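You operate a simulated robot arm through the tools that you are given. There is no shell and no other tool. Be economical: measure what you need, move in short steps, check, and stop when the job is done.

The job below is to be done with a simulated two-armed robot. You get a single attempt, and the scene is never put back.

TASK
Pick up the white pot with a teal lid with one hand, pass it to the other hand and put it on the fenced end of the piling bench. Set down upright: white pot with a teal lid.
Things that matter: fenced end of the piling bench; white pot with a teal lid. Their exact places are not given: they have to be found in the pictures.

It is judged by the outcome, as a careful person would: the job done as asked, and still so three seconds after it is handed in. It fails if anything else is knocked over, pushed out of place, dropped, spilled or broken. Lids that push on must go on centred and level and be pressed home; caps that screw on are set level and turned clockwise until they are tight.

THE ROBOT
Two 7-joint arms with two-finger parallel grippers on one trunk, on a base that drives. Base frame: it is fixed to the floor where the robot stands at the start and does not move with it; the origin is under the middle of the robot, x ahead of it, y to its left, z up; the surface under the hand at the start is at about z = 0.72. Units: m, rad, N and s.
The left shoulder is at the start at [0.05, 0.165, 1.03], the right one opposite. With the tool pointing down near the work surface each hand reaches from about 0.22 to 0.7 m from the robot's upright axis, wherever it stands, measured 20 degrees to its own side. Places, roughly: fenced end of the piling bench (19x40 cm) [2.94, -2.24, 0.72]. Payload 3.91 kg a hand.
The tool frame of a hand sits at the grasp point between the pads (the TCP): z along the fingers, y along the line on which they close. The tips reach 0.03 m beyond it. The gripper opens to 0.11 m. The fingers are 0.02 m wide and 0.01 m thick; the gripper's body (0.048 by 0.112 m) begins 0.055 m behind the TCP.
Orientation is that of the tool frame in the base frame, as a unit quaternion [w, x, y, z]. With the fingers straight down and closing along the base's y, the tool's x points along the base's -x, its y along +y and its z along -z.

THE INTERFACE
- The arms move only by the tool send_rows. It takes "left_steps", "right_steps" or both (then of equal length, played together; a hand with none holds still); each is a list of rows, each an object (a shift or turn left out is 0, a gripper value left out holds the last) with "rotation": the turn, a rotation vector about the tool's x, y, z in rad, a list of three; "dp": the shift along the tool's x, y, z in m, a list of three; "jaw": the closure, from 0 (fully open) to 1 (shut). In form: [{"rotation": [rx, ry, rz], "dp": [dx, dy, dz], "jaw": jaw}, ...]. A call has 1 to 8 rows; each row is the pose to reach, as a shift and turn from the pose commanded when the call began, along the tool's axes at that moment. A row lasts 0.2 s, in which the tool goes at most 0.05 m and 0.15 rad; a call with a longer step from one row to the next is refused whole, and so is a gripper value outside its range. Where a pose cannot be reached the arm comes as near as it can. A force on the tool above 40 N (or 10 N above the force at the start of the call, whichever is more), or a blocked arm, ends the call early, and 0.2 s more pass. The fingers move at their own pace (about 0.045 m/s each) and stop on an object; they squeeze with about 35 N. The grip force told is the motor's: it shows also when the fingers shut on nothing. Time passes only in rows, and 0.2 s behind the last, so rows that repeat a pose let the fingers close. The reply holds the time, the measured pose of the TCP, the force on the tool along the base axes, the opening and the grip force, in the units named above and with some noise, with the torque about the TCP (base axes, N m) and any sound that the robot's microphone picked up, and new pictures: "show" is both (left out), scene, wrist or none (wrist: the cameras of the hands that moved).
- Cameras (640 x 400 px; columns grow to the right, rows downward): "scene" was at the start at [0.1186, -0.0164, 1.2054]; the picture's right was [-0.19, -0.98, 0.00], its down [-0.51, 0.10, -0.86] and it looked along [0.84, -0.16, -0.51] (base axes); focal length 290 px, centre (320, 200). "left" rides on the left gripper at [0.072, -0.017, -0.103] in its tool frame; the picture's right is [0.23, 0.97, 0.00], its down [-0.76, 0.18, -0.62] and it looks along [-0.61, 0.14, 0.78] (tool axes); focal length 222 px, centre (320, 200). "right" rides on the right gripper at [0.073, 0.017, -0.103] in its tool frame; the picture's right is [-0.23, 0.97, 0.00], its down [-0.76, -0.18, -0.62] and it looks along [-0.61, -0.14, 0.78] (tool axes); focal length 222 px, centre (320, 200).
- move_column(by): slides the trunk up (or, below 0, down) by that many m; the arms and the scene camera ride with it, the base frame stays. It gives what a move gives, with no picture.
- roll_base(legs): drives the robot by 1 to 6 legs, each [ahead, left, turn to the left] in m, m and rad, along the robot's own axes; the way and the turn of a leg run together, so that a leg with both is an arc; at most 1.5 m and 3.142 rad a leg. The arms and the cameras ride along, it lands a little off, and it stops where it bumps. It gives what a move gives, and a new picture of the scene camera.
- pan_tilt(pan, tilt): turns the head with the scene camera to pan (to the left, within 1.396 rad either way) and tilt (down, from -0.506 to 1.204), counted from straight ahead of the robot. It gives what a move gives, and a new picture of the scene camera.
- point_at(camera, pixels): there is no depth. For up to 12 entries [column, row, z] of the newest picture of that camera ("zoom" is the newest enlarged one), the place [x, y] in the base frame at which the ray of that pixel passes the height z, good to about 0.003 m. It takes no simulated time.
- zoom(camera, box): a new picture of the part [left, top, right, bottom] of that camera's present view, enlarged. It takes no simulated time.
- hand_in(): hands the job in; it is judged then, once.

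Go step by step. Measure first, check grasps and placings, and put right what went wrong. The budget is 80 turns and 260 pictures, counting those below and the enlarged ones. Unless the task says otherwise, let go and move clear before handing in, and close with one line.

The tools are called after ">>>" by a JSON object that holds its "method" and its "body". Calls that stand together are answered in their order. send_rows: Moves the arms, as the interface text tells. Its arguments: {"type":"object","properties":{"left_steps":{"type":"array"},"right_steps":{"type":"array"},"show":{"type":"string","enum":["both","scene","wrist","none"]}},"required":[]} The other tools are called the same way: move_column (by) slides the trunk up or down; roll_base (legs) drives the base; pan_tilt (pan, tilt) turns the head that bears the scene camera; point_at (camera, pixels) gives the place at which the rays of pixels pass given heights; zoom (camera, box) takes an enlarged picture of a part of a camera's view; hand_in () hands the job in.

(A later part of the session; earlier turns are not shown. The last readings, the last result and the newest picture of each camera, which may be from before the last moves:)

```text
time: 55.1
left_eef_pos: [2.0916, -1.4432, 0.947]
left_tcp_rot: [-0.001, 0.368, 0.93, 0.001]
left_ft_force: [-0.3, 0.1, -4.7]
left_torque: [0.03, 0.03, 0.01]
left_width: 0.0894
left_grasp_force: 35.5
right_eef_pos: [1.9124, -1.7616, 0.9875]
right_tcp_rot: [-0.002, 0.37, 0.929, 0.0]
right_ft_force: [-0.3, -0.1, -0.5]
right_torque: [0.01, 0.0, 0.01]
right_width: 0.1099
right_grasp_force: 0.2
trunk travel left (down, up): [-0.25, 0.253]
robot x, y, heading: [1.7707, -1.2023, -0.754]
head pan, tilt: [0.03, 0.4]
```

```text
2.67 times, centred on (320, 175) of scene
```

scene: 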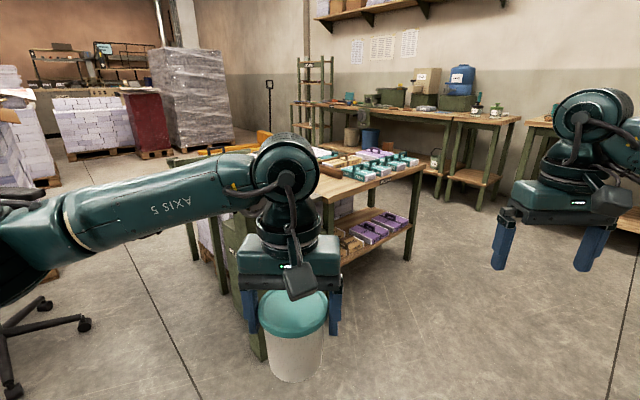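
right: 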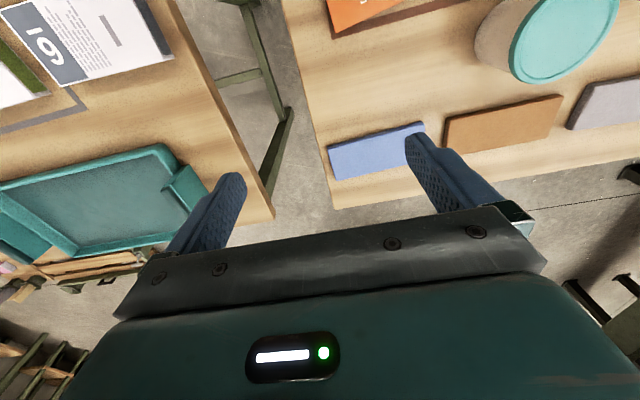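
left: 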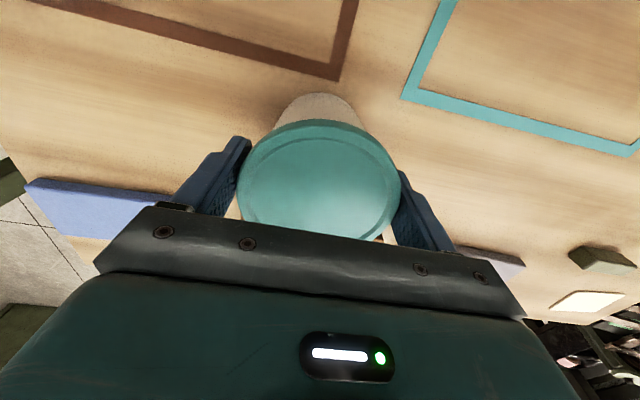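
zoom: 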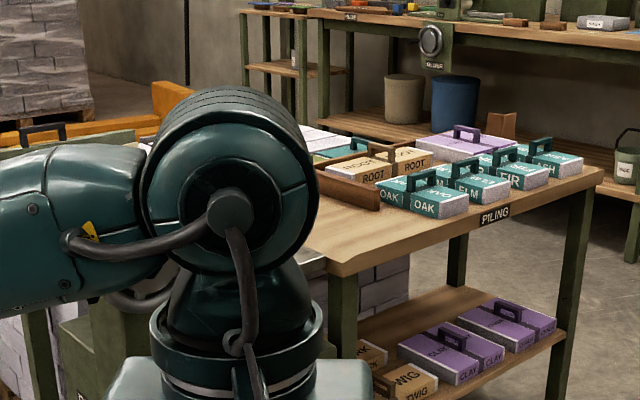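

The fenced end is a bare strip of wood beside the short brown rail, open towards the front and left. The right hand should grip the pot from its own side with its camera on top, so I'll yaw that hand in steps and bring the pot forward.

>>> {"method": "send_rows", "body": {"left_steps": [{"dp": [-0.03, -0.01, 0], "jaw": 1}, {"dp": [-0.06, -0.02, 0], "jaw": 1}, {"dp": [-0.09, -0.03, 0], "jaw": 1}, {"dp": [-0.12, -0.04, 0], "jaw": 1}, {"dp": [-0.15, -0.04, 0], "jaw": 1}, {"dp": [-0.15, -0.04, 0], "jaw": 1}, {"dp": [-0.15, -0.04, 0], "jaw": 1}, {"dp": [-0.15, -0.04, 0], "jaw": 1}], "right_steps": [{"rotation": [0, 0, 0.15]}, {"rotation": [0, 0, 0.3]}, {"rotation": [0, 0, 0.45]}, {"rotation": [0, 0, 0.6]}, {"rotation": [0, 0, 0.75]}, {"rotation": [0, 0, 0.9]}, {"rotation": [0, 0, 1.05]}, {"rotation": [0, 0, 1.2]}], "show": "none"}}

>>> {"method": "send_rows", "body": {"right_steps": [{"rotation": [0, 0, 0.15]}, {"rotation": [0, 0, 0.3]}, {"rotation": [0, 0, 0.45]}, {"rotation": [0, 0, 0.6]}, {"rotation": [0, 0, 0.75]}, {"rotation": [0, 0, 0.9]}, {"rotation": [0, 0, 1.05]}, {"rotation": [0, 0, 1.15]}], "show": "scene"}}

```text
time: 56.9
left_eef_pos: [2.1729, -1.576, 0.9444]
left_tcp_rot: [0.0, 0.368, 0.93, 0.001]
left_ft_force: [0.6, -0.1, -4.0]
left_torque: [0.03, 0.01, -0.01]
left_width: 0.0896
left_grasp_force: 35.6
right_eef_pos: [1.9129, -1.7609, 0.9867]
right_tcp_rot: [-0.001, 0.83, 0.558, 0.0]
right_ft_force: [-0.4, -0.9, -0.7]
right_torque: [0.02, -0.03, 0.02]
right_width: 0.1101
right_grasp_force: 0.0
trunk travel left (down, up): [-0.25, 0.253]
robot x, y, heading: [1.7682, -1.2049, -0.757]
head pan, tilt: [0.03, 0.4]
```

```text
time: 58.7
left_eef_pos: [2.1734, -1.5768, 0.945]
left_tcp_rot: [0.0, 0.367, 0.93, 0.001]
left_ft_force: [0.9, 0.3, -4.3]
left_torque: [0.02, 0.03, -0.01]
left_width: 0.0893
left_grasp_force: 35.3
right_eef_pos: [1.9136, -1.762, 0.9871]
right_tcp_rot: [-0.001, 1.0, 0.017, -0.002]
right_ft_force: [-0.3, -1.2, 0.1]
right_torque: [-0.04, 0.01, 0.01]
right_width: 0.1101
right_grasp_force: 0.1
trunk travel left (down, up): [-0.25, 0.253]
robot x, y, heading: [1.7682, -1.2049, -0.751]
head pan, tilt: [0.03, 0.4]
```

scene: 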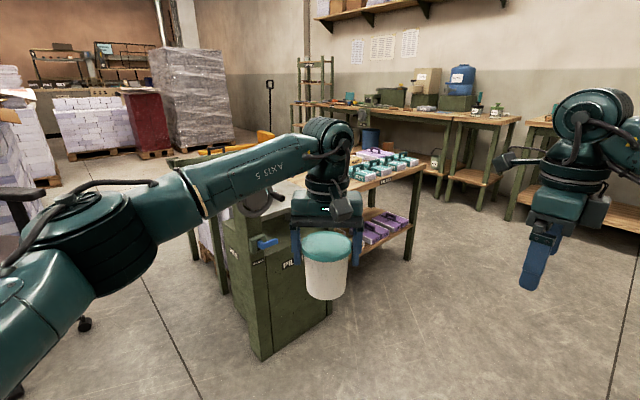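

The right hand reached the yaw I wanted. Next I'll tilt it by 1.2 rad so the fingers point along world +x and slightly down, and yaw the left hand to swing its camera away from the right hand's approach.

>>> {"method": "send_rows", "body": {"left_steps": [{"rotation": [0, 0, 0.15], "jaw": 1}, {"rotation": [0, 0, 0.3], "jaw": 1}, {"rotation": [0, 0, 0.45], "jaw": 1}, {"rotation": [0, 0, 0.6], "jaw": 1}, {"rotation": [0, 0, 0.75], "jaw": 1}, {"rotation": [0, 0, 0.9], "jaw": 1}, {"rotation": [0, 0, 1.05], "jaw": 1}, {"rotation": [0, 0, 1.2], "jaw": 1}], "right_steps": [{"rotation": [0, 0.15, 0]}, {"rotation": [0, 0.3, 0]}, {"rotation": [0, 0.45, 0]}, {"rotation": [0, 0.6, 0]}, {"rotation": [0, 0.75, 0]}, {"rotation": [0, 0.9, 0]}, {"rotation": [0, 1.05, 0]}, {"rotation": [0, 1.2, 0]}], "show": "none"}}

>>> {"method": "send_rows", "body": {"left_steps": [{"rotation": [0, 0, 0.12], "jaw": 1}, {"rotation": [0, 0, 0.25], "jaw": 1}, {"rotation": [0, 0, 0.37], "jaw": 1}, {"rotation": [0, 0, 0.37], "jaw": 1}], "show": "scene"}}

```text
time: 60.5
left_eef_pos: [2.1678, -1.5405, 0.9353]
left_tcp_rot: [-0.001, 0.739, 0.674, 0.0]
left_ft_force: [0.4, -0.3, -4.7]
left_torque: [0.01, 0.0, -0.01]
left_width: 0.0894
left_grasp_force: 34.9
left hand out of reach, approached as far as the arm can: row 6, 7, 8
right_eef_pos: [1.9113, -1.7613, 0.9876]
right_tcp_rot: [-0.01, 0.826, 0.014, 0.563]
right_ft_force: [-0.2, 0.3, 0.7]
right_torque: [0.03, 0.02, -0.02]
right_width: 0.1101
right_grasp_force: 0.1
trunk travel left (down, up): [-0.25, 0.253]
robot x, y, heading: [1.7688, -1.2011, -0.755]
head pan, tilt: [0.03, 0.4]
```

```text
time: 61.5
left_eef_pos: [2.092, -1.4856, 1.0371]
left_tcp_rot: [0.007, 0.828, 0.56, -0.001]
left_ft_force: [-2.5, 2.2, -3.9]
left_torque: [-0.08, -0.16, -0.03]
left_width: 0.0891
left_grasp_force: 35.2
left hand out of reach, approached as far as the arm can: row 1, 2, 3, 4
right_eef_pos: [1.9074, -1.7591, 0.9915]
right_tcp_rot: [-0.008, 0.825, 0.015, 0.566]
right_ft_force: [-1.5, 1.1, 0.6]
right_torque: [0.0, 0.05, -0.06]
right_width: 0.1099
right_grasp_force: 0.1
trunk travel left (down, up): [-0.25, 0.253]
robot x, y, heading: [1.7661, -1.2091, -0.755]
head pan, tilt: [0.03, 0.4]
```

scene: 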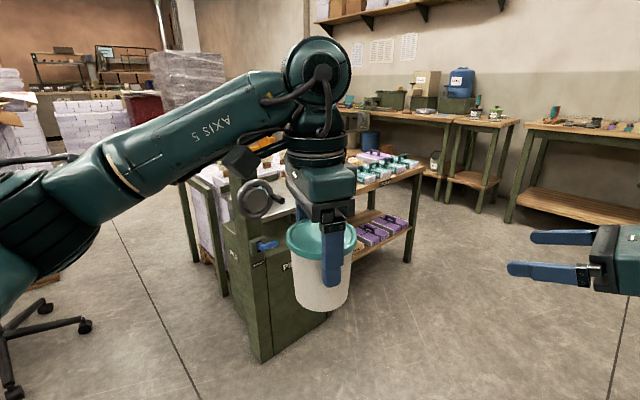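

The left wrist hit its roll limit and shifted, but the pot is still firmly held. I'll rotate it back to its earlier yaw; the geometry there is workable too.

>>> {"method": "send_rows", "body": {"left_steps": [{"rotation": [0, 0, -0.12], "jaw": 1}, {"rotation": [0, 0, -0.25], "jaw": 1}, {"rotation": [0, 0, -0.37], "jaw": 1}, {"rotation": [0, 0, -0.52], "jaw": 1}, {"rotation": [0, 0, -0.67], "jaw": 1}, {"rotation": [0, 0, -0.82], "jaw": 1}, {"rotation": [0, 0, -0.97], "jaw": 1}, {"rotation": [0, 0, -1.12], "jaw": 1}], "show": "scene"}}

```text
time: 63.3
left_eef_pos: [2.0978, -1.488, 1.034]
left_tcp_rot: [0.001, 0.402, 0.916, -0.006]
left_ft_force: [1.4, -0.6, -4.7]
left_torque: [0.0, 0.02, -0.01]
left_width: 0.0891
left_grasp_force: 35.3
right_eef_pos: [1.912, -1.7616, 0.9863]
right_tcp_rot: [-0.011, 0.826, 0.014, 0.563]
right_ft_force: [0.4, 0.9, 0.8]
right_torque: [0.01, -0.03, -0.02]
right_width: 0.1099
right_grasp_force: 0.0
trunk travel left (down, up): [-0.25, 0.253]
robot x, y, heading: [1.7697, -1.2039, -0.752]
head pan, tilt: [0.03, 0.4]
```

scene: 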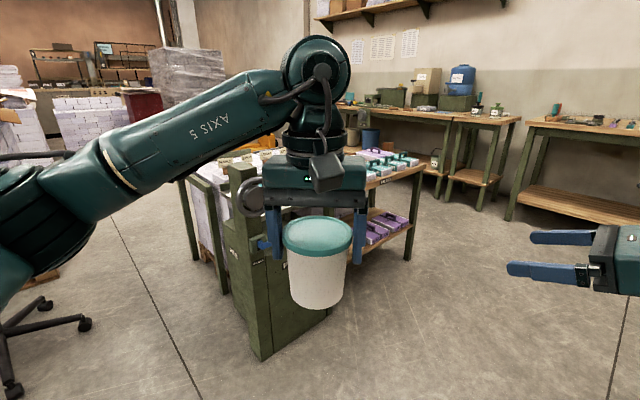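

The hand is back at its earlier yaw, only higher. I'll return the pot to the handover spot at about (2.173,-1.577,0.945).

>>> {"method": "send_rows", "body": {"left_steps": [{"dp": [-0.03, -0.001, 0.022], "rotation": [0, 0, -0.03], "jaw": 1}, {"dp": [-0.06, -0.002, 0.045], "rotation": [0, 0, -0.07], "jaw": 1}, {"dp": [-0.09, -0.004, 0.067], "rotation": [0, 0, -0.07], "jaw": 1}, {"dp": [-0.116, -0.005, 0.089], "rotation": [0, 0, -0.07], "jaw": 1}, {"dp": [-0.116, -0.005, 0.089], "rotation": [0, 0, -0.07], "jaw": 1}], "show": "both"}}

>>> {"method": "zoom", "body": {"camera": "right", "box": [0, 0, 640, 400]}}

```text
time: 64.5
left_eef_pos: [2.171, -1.5789, 0.945]
left_tcp_rot: [0.002, 0.372, 0.928, -0.007]
left_ft_force: [0.1, -0.3, -4.3]
left_torque: [0.07, 0.01, -0.01]
left_width: 0.0891
left_grasp_force: 35.5
right_eef_pos: [1.9123, -1.7618, 0.9865]
right_tcp_rot: [-0.01, 0.826, 0.014, 0.563]
right_ft_force: [0.2, 0.7, 0.4]
right_torque: [0.01, 0.01, -0.01]
right_width: 0.11
right_grasp_force: 0.0
trunk travel left (down, up): [-0.25, 0.253]
robot x, y, heading: [1.7707, -1.2015, -0.756]
head pan, tilt: [0.03, 0.4]
```

scene: 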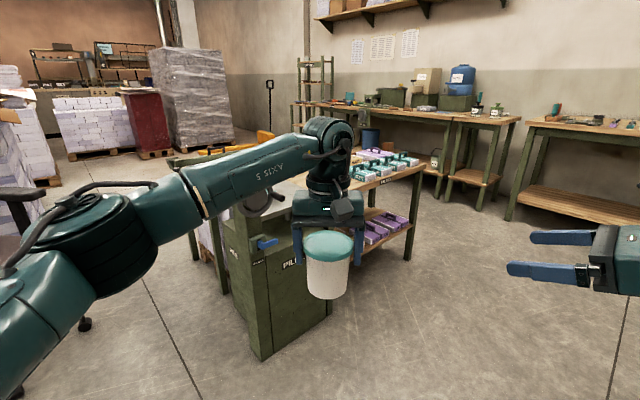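
left: 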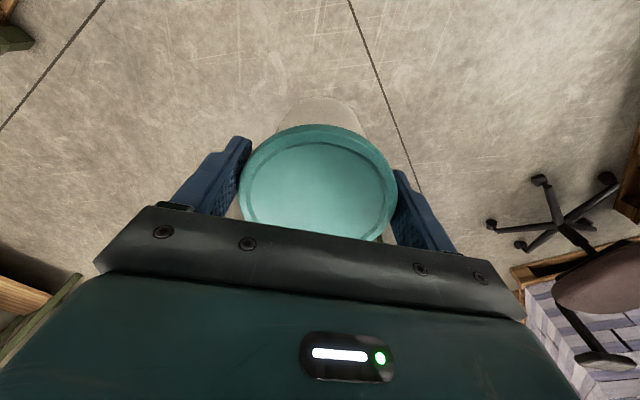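

```text
1.00 times, centred on (320, 200) of right (not enlarged: the box is as wide or as high as the picture)
```

zoom: 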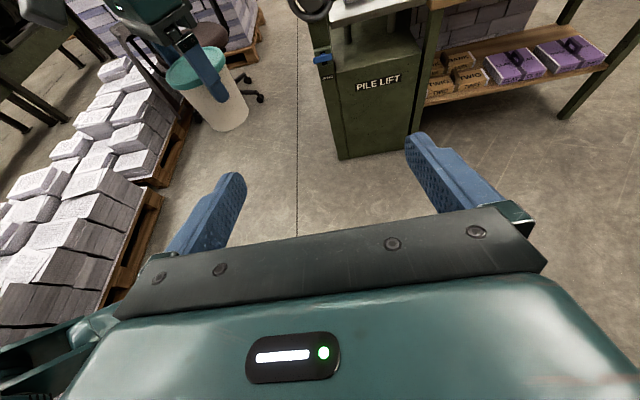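

Now I'll move the right hand to a pre-grasp 0.13 m short of the pot, level with its lower body.

>>> {"method": "send_rows", "body": {"right_steps": [{"dp": [-0.0084, -0.03, 0.024]}, {"dp": [-0.0168, -0.06, 0.048]}, {"dp": [-0.0252, -0.09, 0.072]}, {"dp": [-0.0337, -0.119, 0.096]}, {"dp": [-0.042, -0.149, 0.12]}, {"dp": [-0.0505, -0.179, 0.144]}, {"dp": [-0.0505, -0.179, 0.144]}], "show": "both"}}

>>> {"method": "zoom", "body": {"camera": "scene", "box": [240, 160, 500, 320]}}

```text
time: 66.1
left_eef_pos: [2.1725, -1.5785, 0.9467]
left_tcp_rot: [0.002, 0.372, 0.928, -0.006]
left_ft_force: [-0.2, -0.4, -4.5]
left_torque: [0.06, 0.03, 0.03]
left_width: 0.0894
left_grasp_force: 34.4
right_eef_pos: [2.0231, -1.5789, 0.8881]
right_tcp_rot: [-0.011, 0.826, 0.014, 0.563]
right_ft_force: [0.3, -1.3, 0.0]
right_torque: [-0.01, 0.0, 0.0]
right_width: 0.1102
right_grasp_force: 0.0
trunk travel left (down, up): [-0.25, 0.253]
robot x, y, heading: [1.7717, -1.1999, -0.756]
head pan, tilt: [0.03, 0.4]
```

scene: 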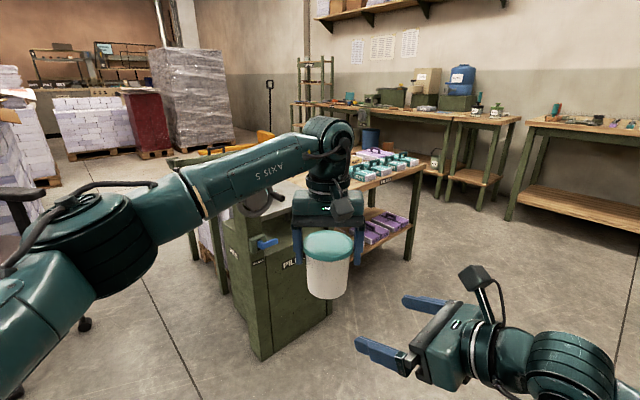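
right: 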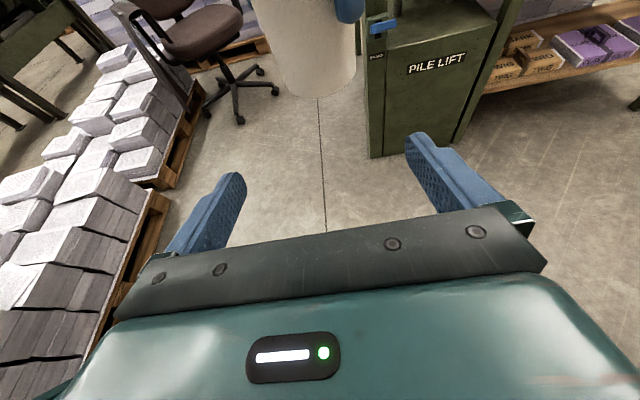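

```text
2.46 times, centred on (370, 240) of scene
```

zoom: 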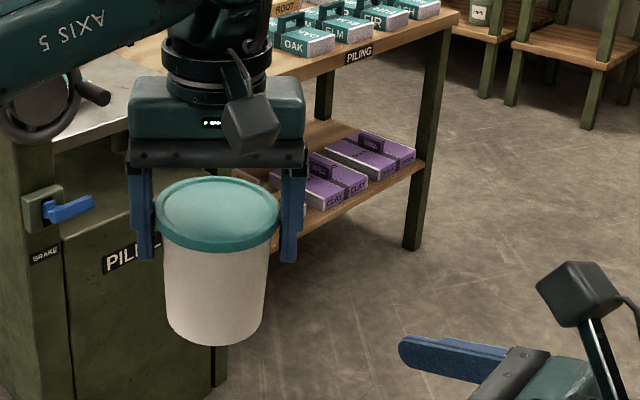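

>>> {"method": "point_at", "body": {"camera": "scene", "pixels": [[327, 299, 0.861], [307, 290, 0.861], [347, 290, 0.861], [303, 245, 0.95], [352, 245, 0.95]]}}

>>> {"method": "point_at", "body": {"camera": "right", "pixels": [[317, 97, 0.861], [277, 85, 0.861], [357, 78, 0.861]]}}

```text
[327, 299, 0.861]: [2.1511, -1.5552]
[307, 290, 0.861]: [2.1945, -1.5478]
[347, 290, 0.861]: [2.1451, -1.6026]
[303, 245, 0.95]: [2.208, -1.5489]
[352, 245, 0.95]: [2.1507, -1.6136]
```

```text
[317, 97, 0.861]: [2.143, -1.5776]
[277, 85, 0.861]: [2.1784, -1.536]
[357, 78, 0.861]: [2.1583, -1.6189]
```

The pot's axis is at about (2.178,-1.579) and lines up with the right hand. I'll advance along +x, checking midway.

>>> {"method": "send_rows", "body": {"right_steps": [{"dp": [0.0146, 0.0014, 0.0372]}, {"dp": [0.0292, 0.0027, 0.0744]}, {"dp": [0.0329, 0.0031, 0.0837]}, {"dp": [0.0329, 0.0031, 0.0837]}], "show": "both"}}

>>> {"method": "zoom", "body": {"camera": "scene", "box": [270, 180, 430, 320]}}

```text
time: 67.1
left_eef_pos: [2.1716, -1.579, 0.9461]
left_tcp_rot: [0.001, 0.372, 0.928, -0.007]
left_ft_force: [0.1, -0.3, -5.6]
left_torque: [0.01, 0.01, -0.03]
left_width: 0.0893
left_grasp_force: 35.3
right_eef_pos: [2.1123, -1.5779, 0.889]
right_tcp_rot: [-0.01, 0.826, 0.014, 0.563]
right_ft_force: [-0.1, -0.4, -1.1]
right_torque: [0.03, 0.0, 0.02]
right_width: 0.11
right_grasp_force: 0.1
trunk travel left (down, up): [-0.25, 0.253]
robot x, y, heading: [1.7698, -1.204, -0.754]
head pan, tilt: [0.03, 0.4]
```

scene: 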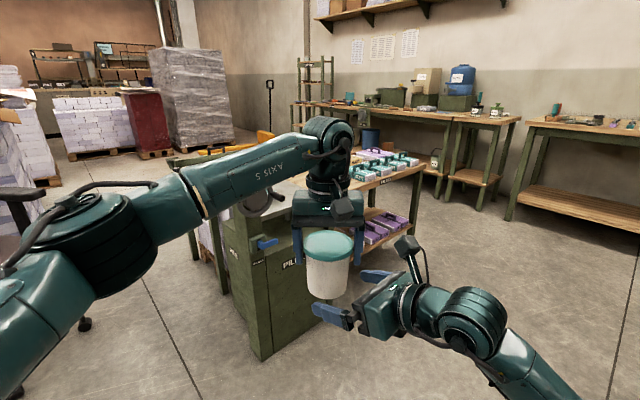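
right: 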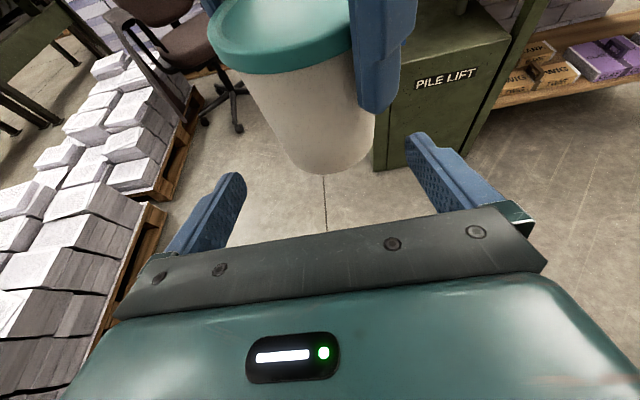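

```text
2.86 times, centred on (350, 250) of scene
```

zoom: 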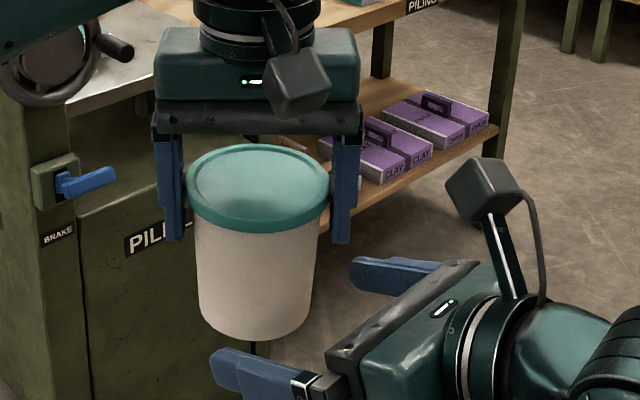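

Everything is clear. I'll advance the final 46 mm.

>>> {"method": "send_rows", "body": {"right_steps": [{"dp": [0.0056, 0.0005, 0.0143]}, {"dp": [0.0112, 0.001, 0.0286]}, {"dp": [0.0168, 0.0016, 0.0428]}, {"dp": [0.0168, 0.0016, 0.0428]}], "show": "both"}}

>>> {"method": "zoom", "body": {"camera": "scene", "box": [270, 180, 430, 320]}}

```text
time: 68.1
left_eef_pos: [2.1704, -1.5782, 0.9474]
left_tcp_rot: [0.001, 0.371, 0.929, -0.007]
left_ft_force: [-0.2, 0.6, -5.2]
left_torque: [0.04, 0.0, 0.03]
left_width: 0.089
left_grasp_force: 35.5
right_eef_pos: [2.1578, -1.577, 0.889]
right_tcp_rot: [-0.011, 0.826, 0.015, 0.563]
right_ft_force: [0.8, -0.4, 0.1]
right_torque: [0.0, -0.01, 0.01]
right_width: 0.11
right_grasp_force: 0.1
trunk travel left (down, up): [-0.25, 0.253]
robot x, y, heading: [1.769, -1.1995, -0.753]
head pan, tilt: [0.03, 0.4]
```

scene: 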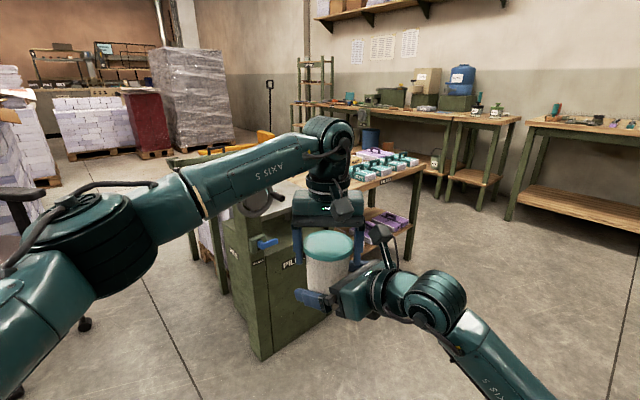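
right: 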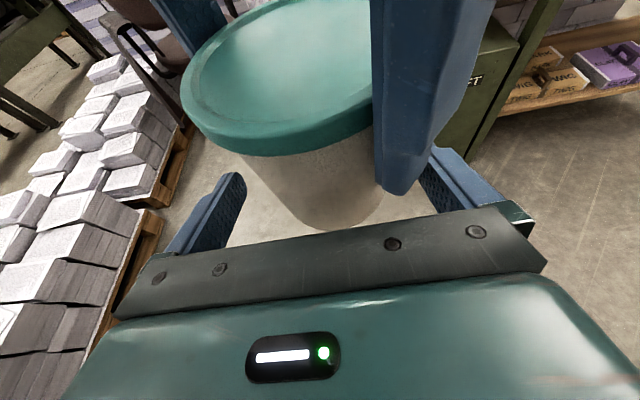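

```text
2.86 times, centred on (350, 250) of scene
```

zoom: 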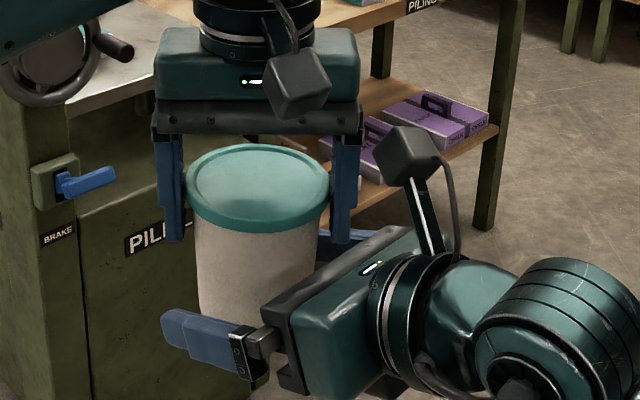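

The right fingers straddle the pot body below the left fingertips. I'll close the right hand.

>>> {"method": "send_rows", "body": {"right_steps": [{"jaw": 1}, {"jaw": 1}, {"jaw": 1}, {"jaw": 1}, {"jaw": 1}], "show": "both"}}

>>> {"method": "zoom", "body": {"camera": "scene", "box": [270, 180, 430, 320]}}

```text
time: 69.3
left_eef_pos: [2.1721, -1.5778, 0.9473]
left_tcp_rot: [0.0, 0.371, 0.929, -0.003]
left_ft_force: [-4.9, 24.4, -0.7]
left_torque: [0.62, 0.1, -0.25]
left_width: 0.0895
left_grasp_force: 35.0
right_eef_pos: [2.1574, -1.5794, 0.8871]
right_tcp_rot: [-0.009, 0.827, 0.012, 0.562]
right_ft_force: [5.8, -23.8, 0.4]
right_torque: [0.81, 0.27, -0.14]
right_width: 0.0746
right_grasp_force: 34.8
trunk travel left (down, up): [-0.25, 0.253]
robot x, y, heading: [1.7686, -1.2006, -0.753]
head pan, tilt: [0.03, 0.4]
```

scene: 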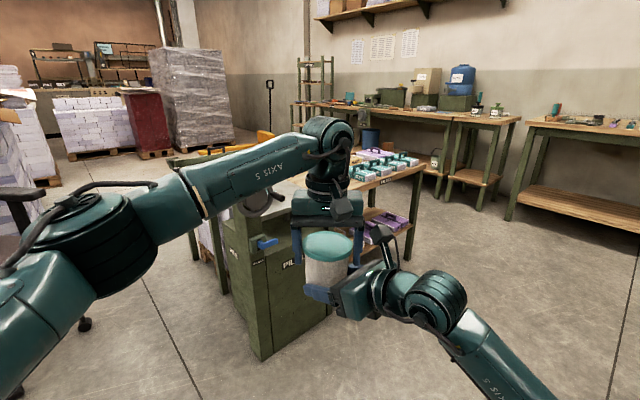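
right: 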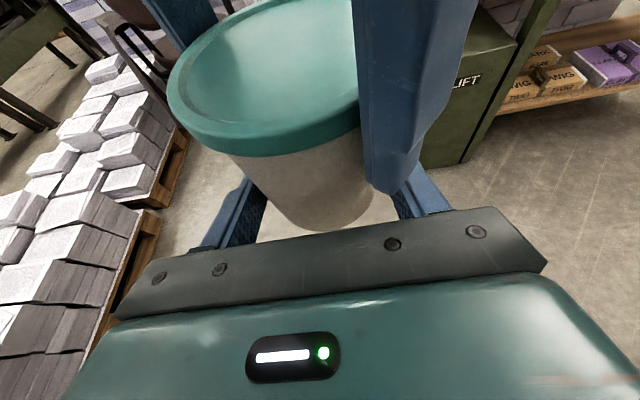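

```text
2.86 times, centred on (350, 250) of scene
```

zoom: 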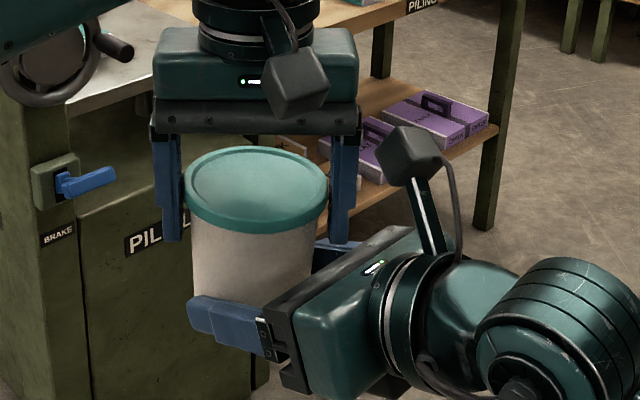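

The right hand grips the body at 0.0746 m with 35 N. There is a 24 N sideways preload between the hands, so I'll ease the right hand 2 mm towards -y before the left one releases.

>>> {"method": "send_rows", "body": {"right_steps": [{"dp": [0, 0.002, 0], "jaw": 1}, {"dp": [0, 0.002, 0], "jaw": 1}], "show": "none"}}

```text
time: 69.9
left_eef_pos: [2.1729, -1.5775, 0.9462]
left_tcp_rot: [0.002, 0.37, 0.929, -0.006]
left_ft_force: [4.5, 16.9, 1.2]
left_torque: [0.85, 0.02, 0.22]
left_width: 0.089
left_grasp_force: 35.1
right_eef_pos: [2.1581, -1.5796, 0.8885]
right_tcp_rot: [-0.011, 0.826, 0.015, 0.563]
right_ft_force: [-3.4, -17.3, -2.1]
right_torque: [0.19, -0.18, -0.46]
right_width: 0.0747
right_grasp_force: 35.0
trunk travel left (down, up): [-0.25, 0.253]
robot x, y, heading: [1.7689, -1.2025, -0.754]
head pan, tilt: [0.03, 0.4]
```

>>> {"method": "send_rows", "body": {"right_steps": [{"dp": [0, 0.004, 0], "jaw": 1}, {"dp": [0, 0.004, 0], "jaw": 1}], "show": "none"}}

```text
time: 70.5
left_eef_pos: [2.173, -1.578, 0.9455]
left_tcp_rot: [0.003, 0.371, 0.929, -0.009]
left_ft_force: [12.6, 0.4, 2.0]
left_torque: [0.58, -0.14, -0.1]
left_width: 0.0888
left_grasp_force: 35.1
right_eef_pos: [2.1581, -1.5804, 0.8876]
right_tcp_rot: [-0.013, 0.826, 0.018, 0.563]
right_ft_force: [-11.9, -1.1, -1.7]
right_torque: [-0.55, -0.42, 0.1]
right_width: 0.0745
right_grasp_force: 35.4
trunk travel left (down, up): [-0.25, 0.253]
robot x, y, heading: [1.7705, -1.2044, -0.753]
head pan, tilt: [0.03, 0.4]
```

The preload is mostly gone. I'll open the left hand.

>>> {"method": "send_rows", "body": {"left_steps": [{"jaw": 0.5}, {"jaw": 0}, {"jaw": 0}, {"jaw": 0}], "right_steps": [{"jaw": 1}, {"jaw": 1}, {"jaw": 1}, {"jaw": 1}], "show": "both"}}

>>> {"method": "zoom", "body": {"camera": "scene", "box": [270, 180, 430, 320]}}

```text
time: 71.5
left_eef_pos: [2.1712, -1.5781, 0.9471]
left_tcp_rot: [0.002, 0.371, 0.929, -0.007]
left_ft_force: [0.2, 0.7, 0.3]
left_torque: [-0.03, 0.02, 0.01]
left_width: 0.1102
left_grasp_force: 0.2
right_eef_pos: [2.1586, -1.5833, 0.8881]
right_tcp_rot: [-0.011, 0.826, 0.014, 0.564]
right_ft_force: [-0.7, -0.1, -0.2]
right_torque: [-0.02, 0.07, 0.01]
right_width: 0.0743
right_grasp_force: 35.0
trunk travel left (down, up): [-0.25, 0.253]
robot x, y, heading: [1.77, -1.2035, -0.755]
head pan, tilt: [0.03, 0.4]
```

scene: 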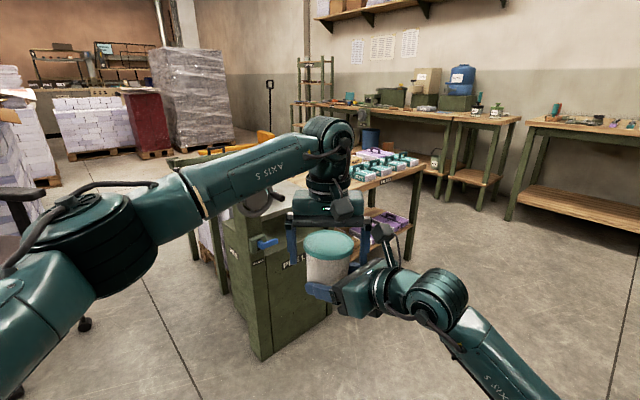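
right: 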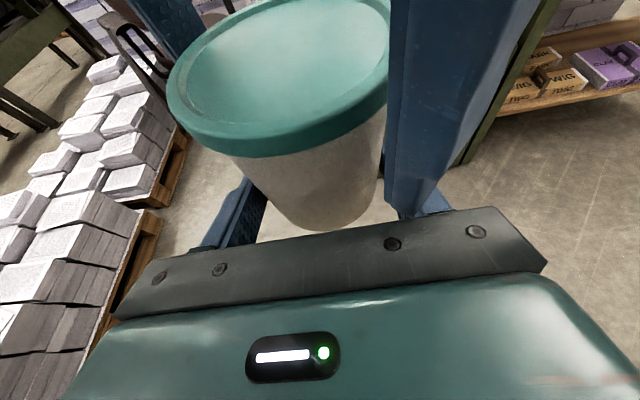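
left: 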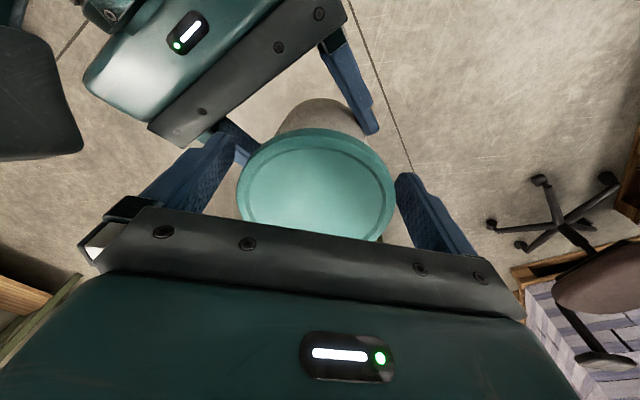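

```text
2.86 times, centred on (350, 250) of scene
```

zoom: 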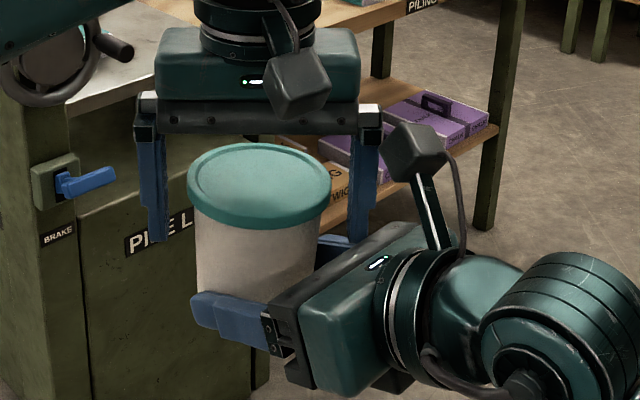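

The right hand now holds the pot alone. I'll lift the left hand straight up and away.

>>> {"method": "send_rows", "body": {"left_steps": [{"dp": [0, 0, -0.04]}, {"dp": [0, 0, -0.08]}, {"dp": [0, 0, -0.12]}, {"dp": [0.03, 0.03, -0.14]}, {"dp": [0.05, 0.07, -0.14]}, {"dp": [0.07, 0.11, -0.14]}, {"dp": [0.08, 0.15, -0.14]}, {"dp": [0.08, 0.19, -0.14]}], "show": "scene"}}

```text
time: 73.3
left_eef_pos: [2.2449, -1.3835, 1.0808]
left_tcp_rot: [0.001, 0.371, 0.928, -0.007]
left_ft_force: [0.6, -0.1, 0.2]
left_torque: [-0.01, -0.06, -0.03]
left_width: 0.1101
left_grasp_force: 0.0
right_eef_pos: [2.1589, -1.5843, 0.8879]
right_tcp_rot: [-0.011, 0.826, 0.014, 0.563]
right_ft_force: [0.3, -0.2, 0.0]
right_torque: [-0.02, 0.06, -0.03]
right_width: 0.0743
right_grasp_force: 35.2
trunk travel left (down, up): [-0.25, 0.253]
robot x, y, heading: [1.77, -1.2041, -0.754]
head pan, tilt: [0.03, 0.4]
```

scene: 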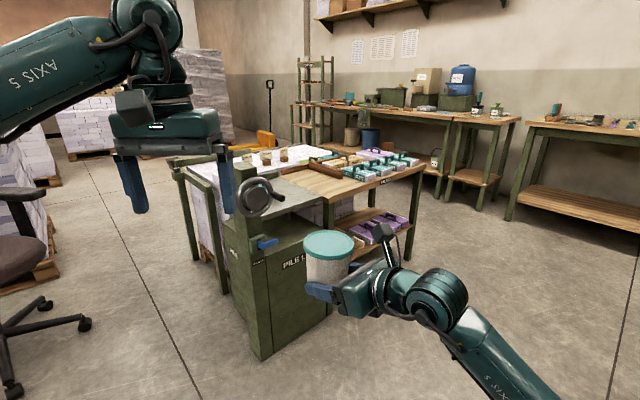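

The pass succeeded, and the bench is now in clear view. I'll zoom in on the fenced end and measure it.

>>> {"method": "zoom", "body": {"camera": "scene", "box": [230, 130, 430, 250]}}

```text
3.20 times, centred on (330, 190) of scene
```

zoom: 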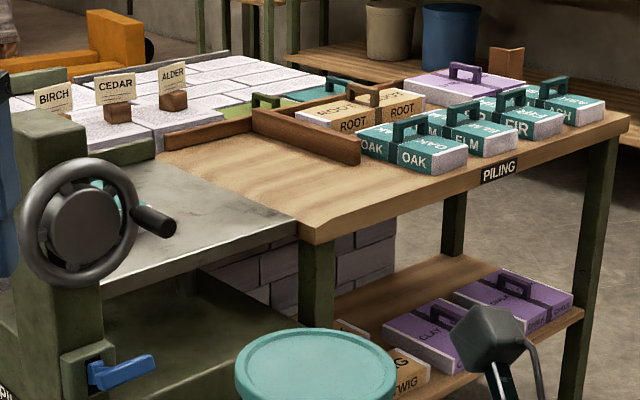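

>>> {"method": "point_at", "body": {"camera": "zoom", "pixels": [[316, 243, 0.72], [160, 160, 0.72], [262, 122, 0.72], [358, 165, 0.72], [358, 140, 0.76], [255, 130, 0.72], [165, 150, 0.72], [488, 178, 0.72], [98, 290, 0.72], [628, 120, 0.72]]}}

```text
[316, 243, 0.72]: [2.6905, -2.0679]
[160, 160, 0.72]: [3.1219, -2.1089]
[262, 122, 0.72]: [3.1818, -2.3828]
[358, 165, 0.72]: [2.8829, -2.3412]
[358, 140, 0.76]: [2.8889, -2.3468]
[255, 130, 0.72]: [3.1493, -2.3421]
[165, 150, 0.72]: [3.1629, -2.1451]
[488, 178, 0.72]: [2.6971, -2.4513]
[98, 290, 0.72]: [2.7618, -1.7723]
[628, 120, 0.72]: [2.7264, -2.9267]
```

The strip spans x≈2.74–3.14 and y≈-2.145 to -2.335, with a rail to the right at y≈-2.345 and one behind at x≈3.15. I'll tuck the left arm away, then drive around to the bench front and turn to about -30°.

>>> {"method": "send_rows", "body": {"left_steps": [{"dp": [0.04, 0.02, -0.015]}, {"dp": [0.08, 0.04, -0.03]}, {"dp": [0.12, 0.06, -0.045]}, {"dp": [0.15, 0.08, -0.06]}, {"dp": [0.15, 0.08, -0.06]}], "show": "none"}}

>>> {"method": "roll_base", "body": {"legs": [[0.66, -0.293, 0], [0, 0, 0.231]]}}

```text
time: 74.5
left_eef_pos: [2.1911, -1.2246, 1.1405]
left_tcp_rot: [0.0, 0.371, 0.929, -0.007]
left_ft_force: [0.0, -0.2, -1.1]
left_torque: [0.0, -0.02, 0.03]
left_width: 0.11
left_grasp_force: 0.1
right_eef_pos: [2.157, -1.584, 0.8876]
right_tcp_rot: [-0.011, 0.827, 0.015, 0.562]
right_ft_force: [0.9, 0.1, 0.3]
right_torque: [-0.02, 0.09, 0.02]
right_width: 0.0745
right_grasp_force: 34.6
trunk travel left (down, up): [-0.25, 0.253]
robot x, y, heading: [1.7692, -1.2023, -0.755]
head pan, tilt: [0.03, 0.4]
```

```text
time: 79.3
left_eef_pos: [2.4687, -1.8075, 1.1405]
left_tcp_rot: [0.001, 0.264, 0.965, -0.007]
left_ft_force: [-0.3, -0.7, 0.1]
left_torque: [0.02, 0.02, -0.01]
left_width: 0.1098
left_grasp_force: 0.0
right_eef_pos: [2.5158, -2.1641, 0.8883]
right_tcp_rot: [-0.074, 0.82, 0.107, 0.557]
right_ft_force: [-0.7, -0.9, 0.2]
right_torque: [0.01, 0.12, -0.04]
right_width: 0.0745
right_grasp_force: 34.8
trunk travel left (down, up): [-0.25, 0.253]
robot x, y, heading: [2.0505, -1.8777, -0.525]
head pan, tilt: [0.03, 0.4]
```

scene: 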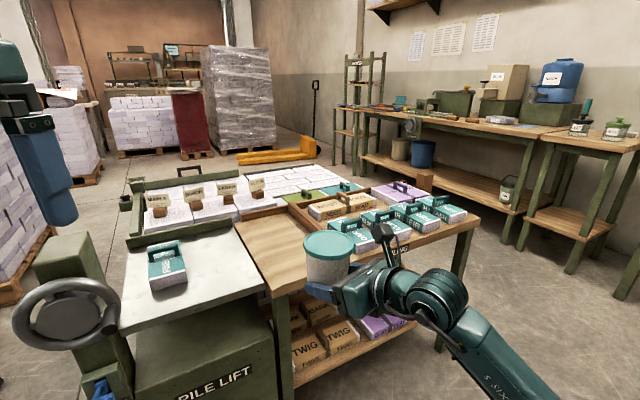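

Good view now. I'll measure the strip and the rails precisely from here.

>>> {"method": "zoom", "body": {"camera": "scene", "box": [220, 170, 420, 295]}}

>>> {"method": "point_at", "body": {"camera": "scene", "pixels": [[276, 294, 0.72], [235, 226, 0.72], [287, 213, 0.72], [300, 220, 0.72], [345, 246, 0.72], [278, 206, 0.76], [475, 225, 0.72]]}}

```text
3.20 times, centred on (320, 232) of scene
```

zoom: 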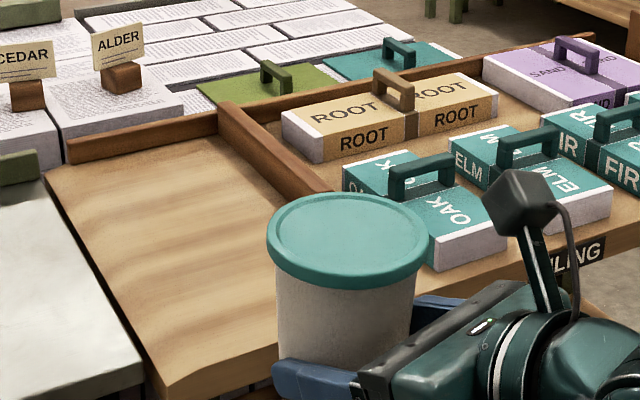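

```text
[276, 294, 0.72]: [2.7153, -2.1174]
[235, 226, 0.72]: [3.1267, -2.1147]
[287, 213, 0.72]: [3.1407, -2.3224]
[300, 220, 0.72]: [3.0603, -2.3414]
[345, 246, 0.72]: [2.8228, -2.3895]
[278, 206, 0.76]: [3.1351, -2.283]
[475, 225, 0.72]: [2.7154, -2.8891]
```

The strip is y -2.115 to -2.335 with its front edge at x≈2.715, so I'll aim for pot centre (2.92,-2.225). First I'll roll the base closer.

>>> {"method": "roll_base", "body": {"legs": [[0.249, 0.068, 0]]}}

>>> {"method": "zoom", "body": {"camera": "scene", "box": [200, 180, 440, 330]}}

```text
time: 81.1
left_eef_pos: [2.7164, -1.8752, 1.139]
left_tcp_rot: [0.002, 0.265, 0.964, -0.007]
left_ft_force: [-0.5, -0.1, 0.5]
left_torque: [0.04, -0.01, -0.01]
left_width: 0.1102
left_grasp_force: 0.1
right_eef_pos: [2.7633, -2.2323, 0.8878]
right_tcp_rot: [-0.073, 0.82, 0.106, 0.558]
right_ft_force: [-0.6, 0.6, -0.4]
right_torque: [0.0, 0.11, 0.0]
right_width: 0.0743
right_grasp_force: 34.6
trunk travel left (down, up): [-0.25, 0.253]
robot x, y, heading: [2.2988, -1.9466, -0.533]
head pan, tilt: [0.03, 0.4]
```

scene: 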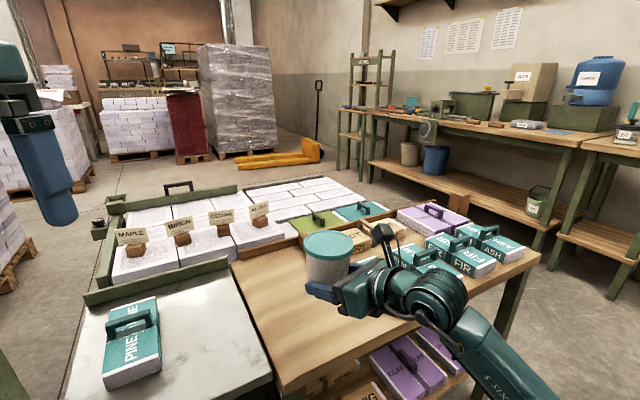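

```text
2.67 times, centred on (320, 255) of scene
```

zoom: 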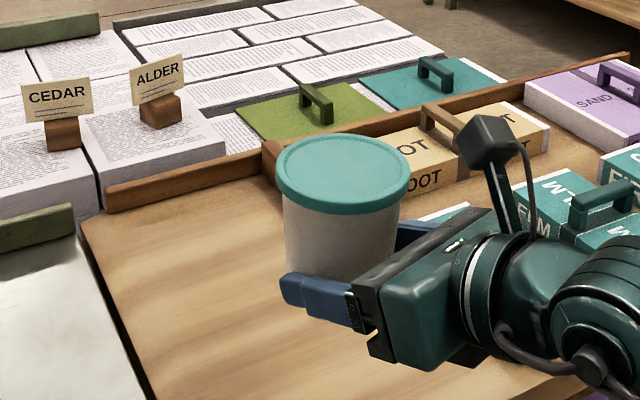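

The pot's axis is now at about (2.783,-2.227). I'll extend the arm 0.137 m along +x at height and then lower most of the way.

>>> {"method": "send_rows", "body": {"right_steps": [{"dp": [0.0163, 0.011, 0.0413], "jaw": 1}, {"dp": [0.0325, 0.022, 0.0825], "jaw": 1}, {"dp": [0.0488, 0.033, 0.1238], "jaw": 1}, {"dp": [0.0488, 0.033, 0.1238], "jaw": 1}], "show": "scene"}}

>>> {"method": "zoom", "body": {"camera": "scene", "box": [200, 170, 440, 320]}}

```text
time: 82.1
left_eef_pos: [2.7166, -1.874, 1.1391]
left_tcp_rot: [0.001, 0.266, 0.964, -0.007]
left_ft_force: [-0.5, -0.1, -0.2]
left_torque: [0.02, -0.01, 0.0]
left_width: 0.1102
left_grasp_force: 0.1
right_eef_pos: [2.9009, -2.2313, 0.8867]
right_tcp_rot: [-0.074, 0.82, 0.107, 0.558]
right_ft_force: [-0.8, 0.0, -0.4]
right_torque: [-0.04, 0.1, 0.03]
right_width: 0.0741
right_grasp_force: 35.2
trunk travel left (down, up): [-0.25, 0.253]
robot x, y, heading: [2.2984, -1.9517, -0.533]
head pan, tilt: [0.03, 0.4]
```

scene: 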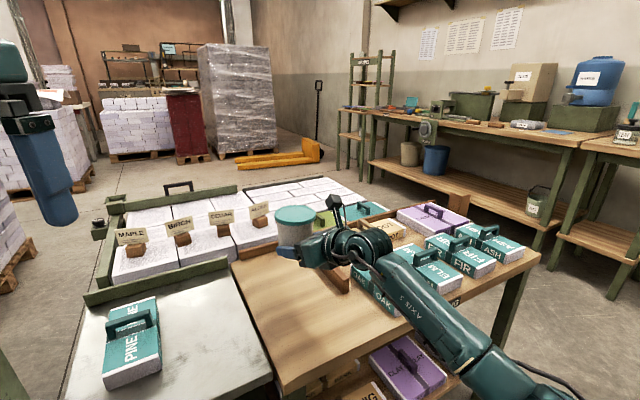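

```text
2.67 times, centred on (320, 245) of scene
```

zoom: 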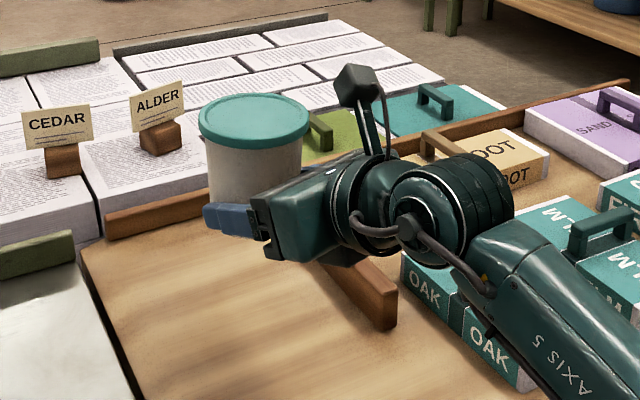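

Before lowering, I need to check whether the wrist and forearm would clear the OAK boxes and rail.

>>> {"method": "point_at", "body": {"camera": "scene", "pixels": [[360, 247, 0.95], [360, 247, 0.9], [400, 285, 0.95], [400, 285, 0.9], [450, 340, 0.95], [450, 340, 0.85], [365, 275, 0.78], [400, 300, 0.78]]}}

>>> {"method": "zoom", "body": {"camera": "right", "box": [0, 0, 640, 400]}}

>>> {"method": "zoom", "body": {"camera": "left", "box": [0, 0, 640, 400]}}

```text
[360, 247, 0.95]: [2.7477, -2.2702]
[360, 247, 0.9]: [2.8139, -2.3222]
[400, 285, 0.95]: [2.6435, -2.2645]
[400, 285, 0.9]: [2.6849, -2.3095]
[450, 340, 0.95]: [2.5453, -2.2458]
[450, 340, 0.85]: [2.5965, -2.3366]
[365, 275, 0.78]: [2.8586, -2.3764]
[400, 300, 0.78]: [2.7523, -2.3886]
```

```text
1.00 times, centred on (320, 200) of right (not enlarged: the box is as wide or as high as the picture)
```

zoom: 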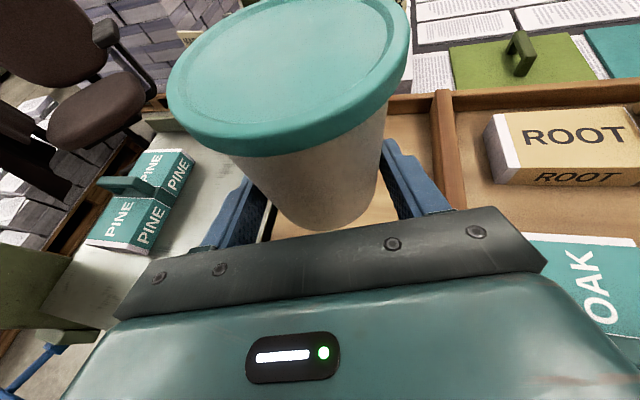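

```text
1.00 times, centred on (320, 200) of left (not enlarged: the box is as wide or as high as the picture)
```

zoom: 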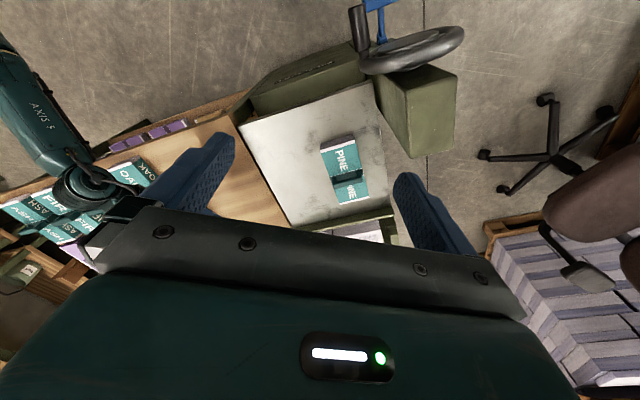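

The wrist sits near (2.72,-2.28,0.96), in front of and to the left of the OAK box, so it will clear. I'll lower gradually with a 10 mm shift to the left.

>>> {"method": "send_rows", "body": {"right_steps": [{"dp": [-0.023, -0.002, 0.0097], "jaw": 1}, {"dp": [-0.046, -0.004, 0.0193], "jaw": 1}, {"dp": [-0.069, -0.006, 0.029], "jaw": 1}, {"dp": [-0.092, -0.008, 0.0386], "jaw": 1}, {"dp": [-0.092, -0.008, 0.0386], "jaw": 1}], "show": "both"}}

>>> {"method": "zoom", "body": {"camera": "scene", "box": [200, 190, 440, 340]}}

>>> {"method": "zoom", "body": {"camera": "left", "box": [0, 0, 320, 200]}}

```text
time: 83.3
left_eef_pos: [2.7169, -1.8735, 1.14]
left_tcp_rot: [0.002, 0.265, 0.964, -0.007]
left_ft_force: [0.5, 0.1, 0.4]
left_torque: [0.02, 0.05, 0.01]
left_width: 0.1102
left_grasp_force: 0.0
right_eef_pos: [2.9001, -2.2222, 0.7875]
right_tcp_rot: [-0.074, 0.819, 0.107, 0.558]
right_ft_force: [0.0, -0.6, 0.2]
right_torque: [-0.05, 0.12, -0.01]
right_width: 0.0744
right_grasp_force: 34.9
trunk travel left (down, up): [-0.25, 0.253]
robot x, y, heading: [2.298, -1.9459, -0.531]
head pan, tilt: [0.03, 0.4]
```

scene: 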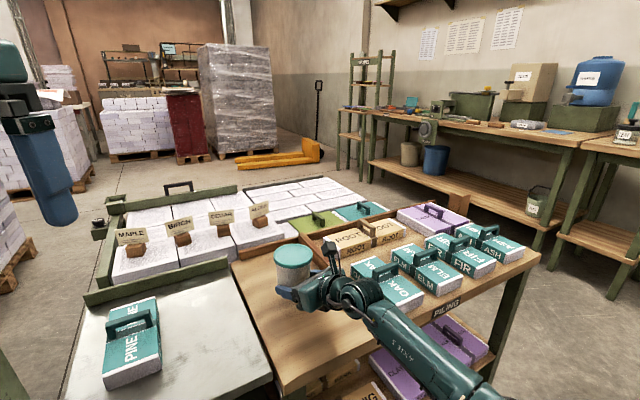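
right: 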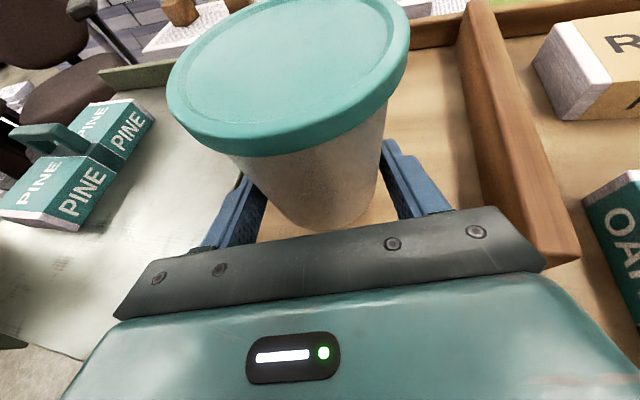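

```text
2.67 times, centred on (320, 265) of scene
```

zoom: 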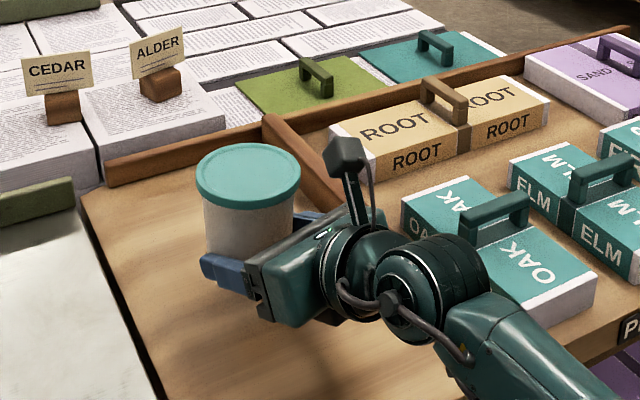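

```text
2.00 times, centred on (160, 100) of left
```

zoom: 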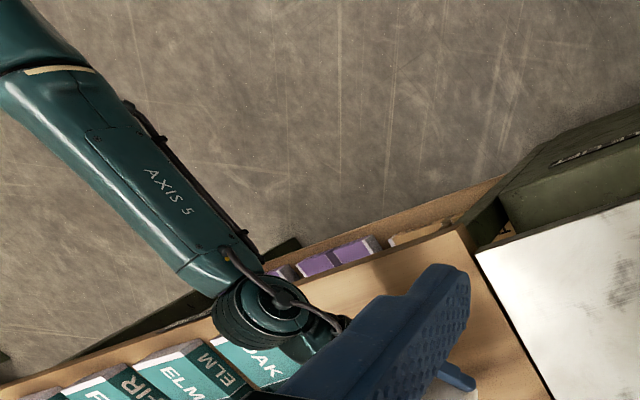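

>>> {"method": "point_at", "body": {"camera": "scene", "pixels": [[361, 297, 0.86], [375, 283, 0.86], [386, 292, 0.86], [352, 264, 0.78], [352, 279, 0.72], [395, 308, 0.78], [423, 299, 0.78], [373, 258, 0.78], [400, 313, 0.83]]}}

>>> {"method": "zoom", "body": {"camera": "scene", "box": [320, 230, 440, 330]}}

```text
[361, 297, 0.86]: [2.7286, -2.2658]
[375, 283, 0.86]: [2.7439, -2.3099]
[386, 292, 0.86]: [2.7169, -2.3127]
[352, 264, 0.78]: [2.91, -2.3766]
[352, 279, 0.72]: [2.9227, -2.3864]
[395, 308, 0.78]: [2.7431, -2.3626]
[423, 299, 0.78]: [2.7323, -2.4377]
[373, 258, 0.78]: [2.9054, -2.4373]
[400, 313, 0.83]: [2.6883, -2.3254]
```

```text
4.00 times, centred on (380, 280) of scene
```

zoom: 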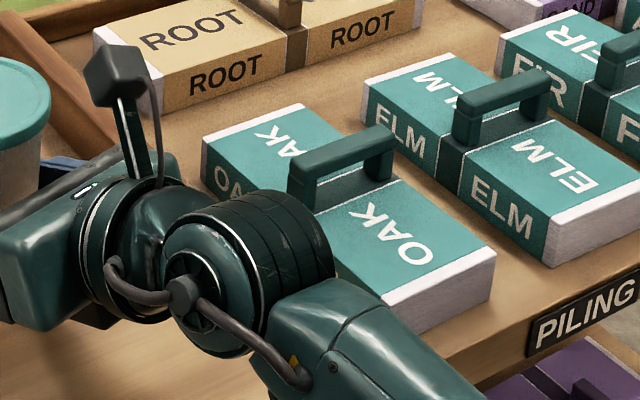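

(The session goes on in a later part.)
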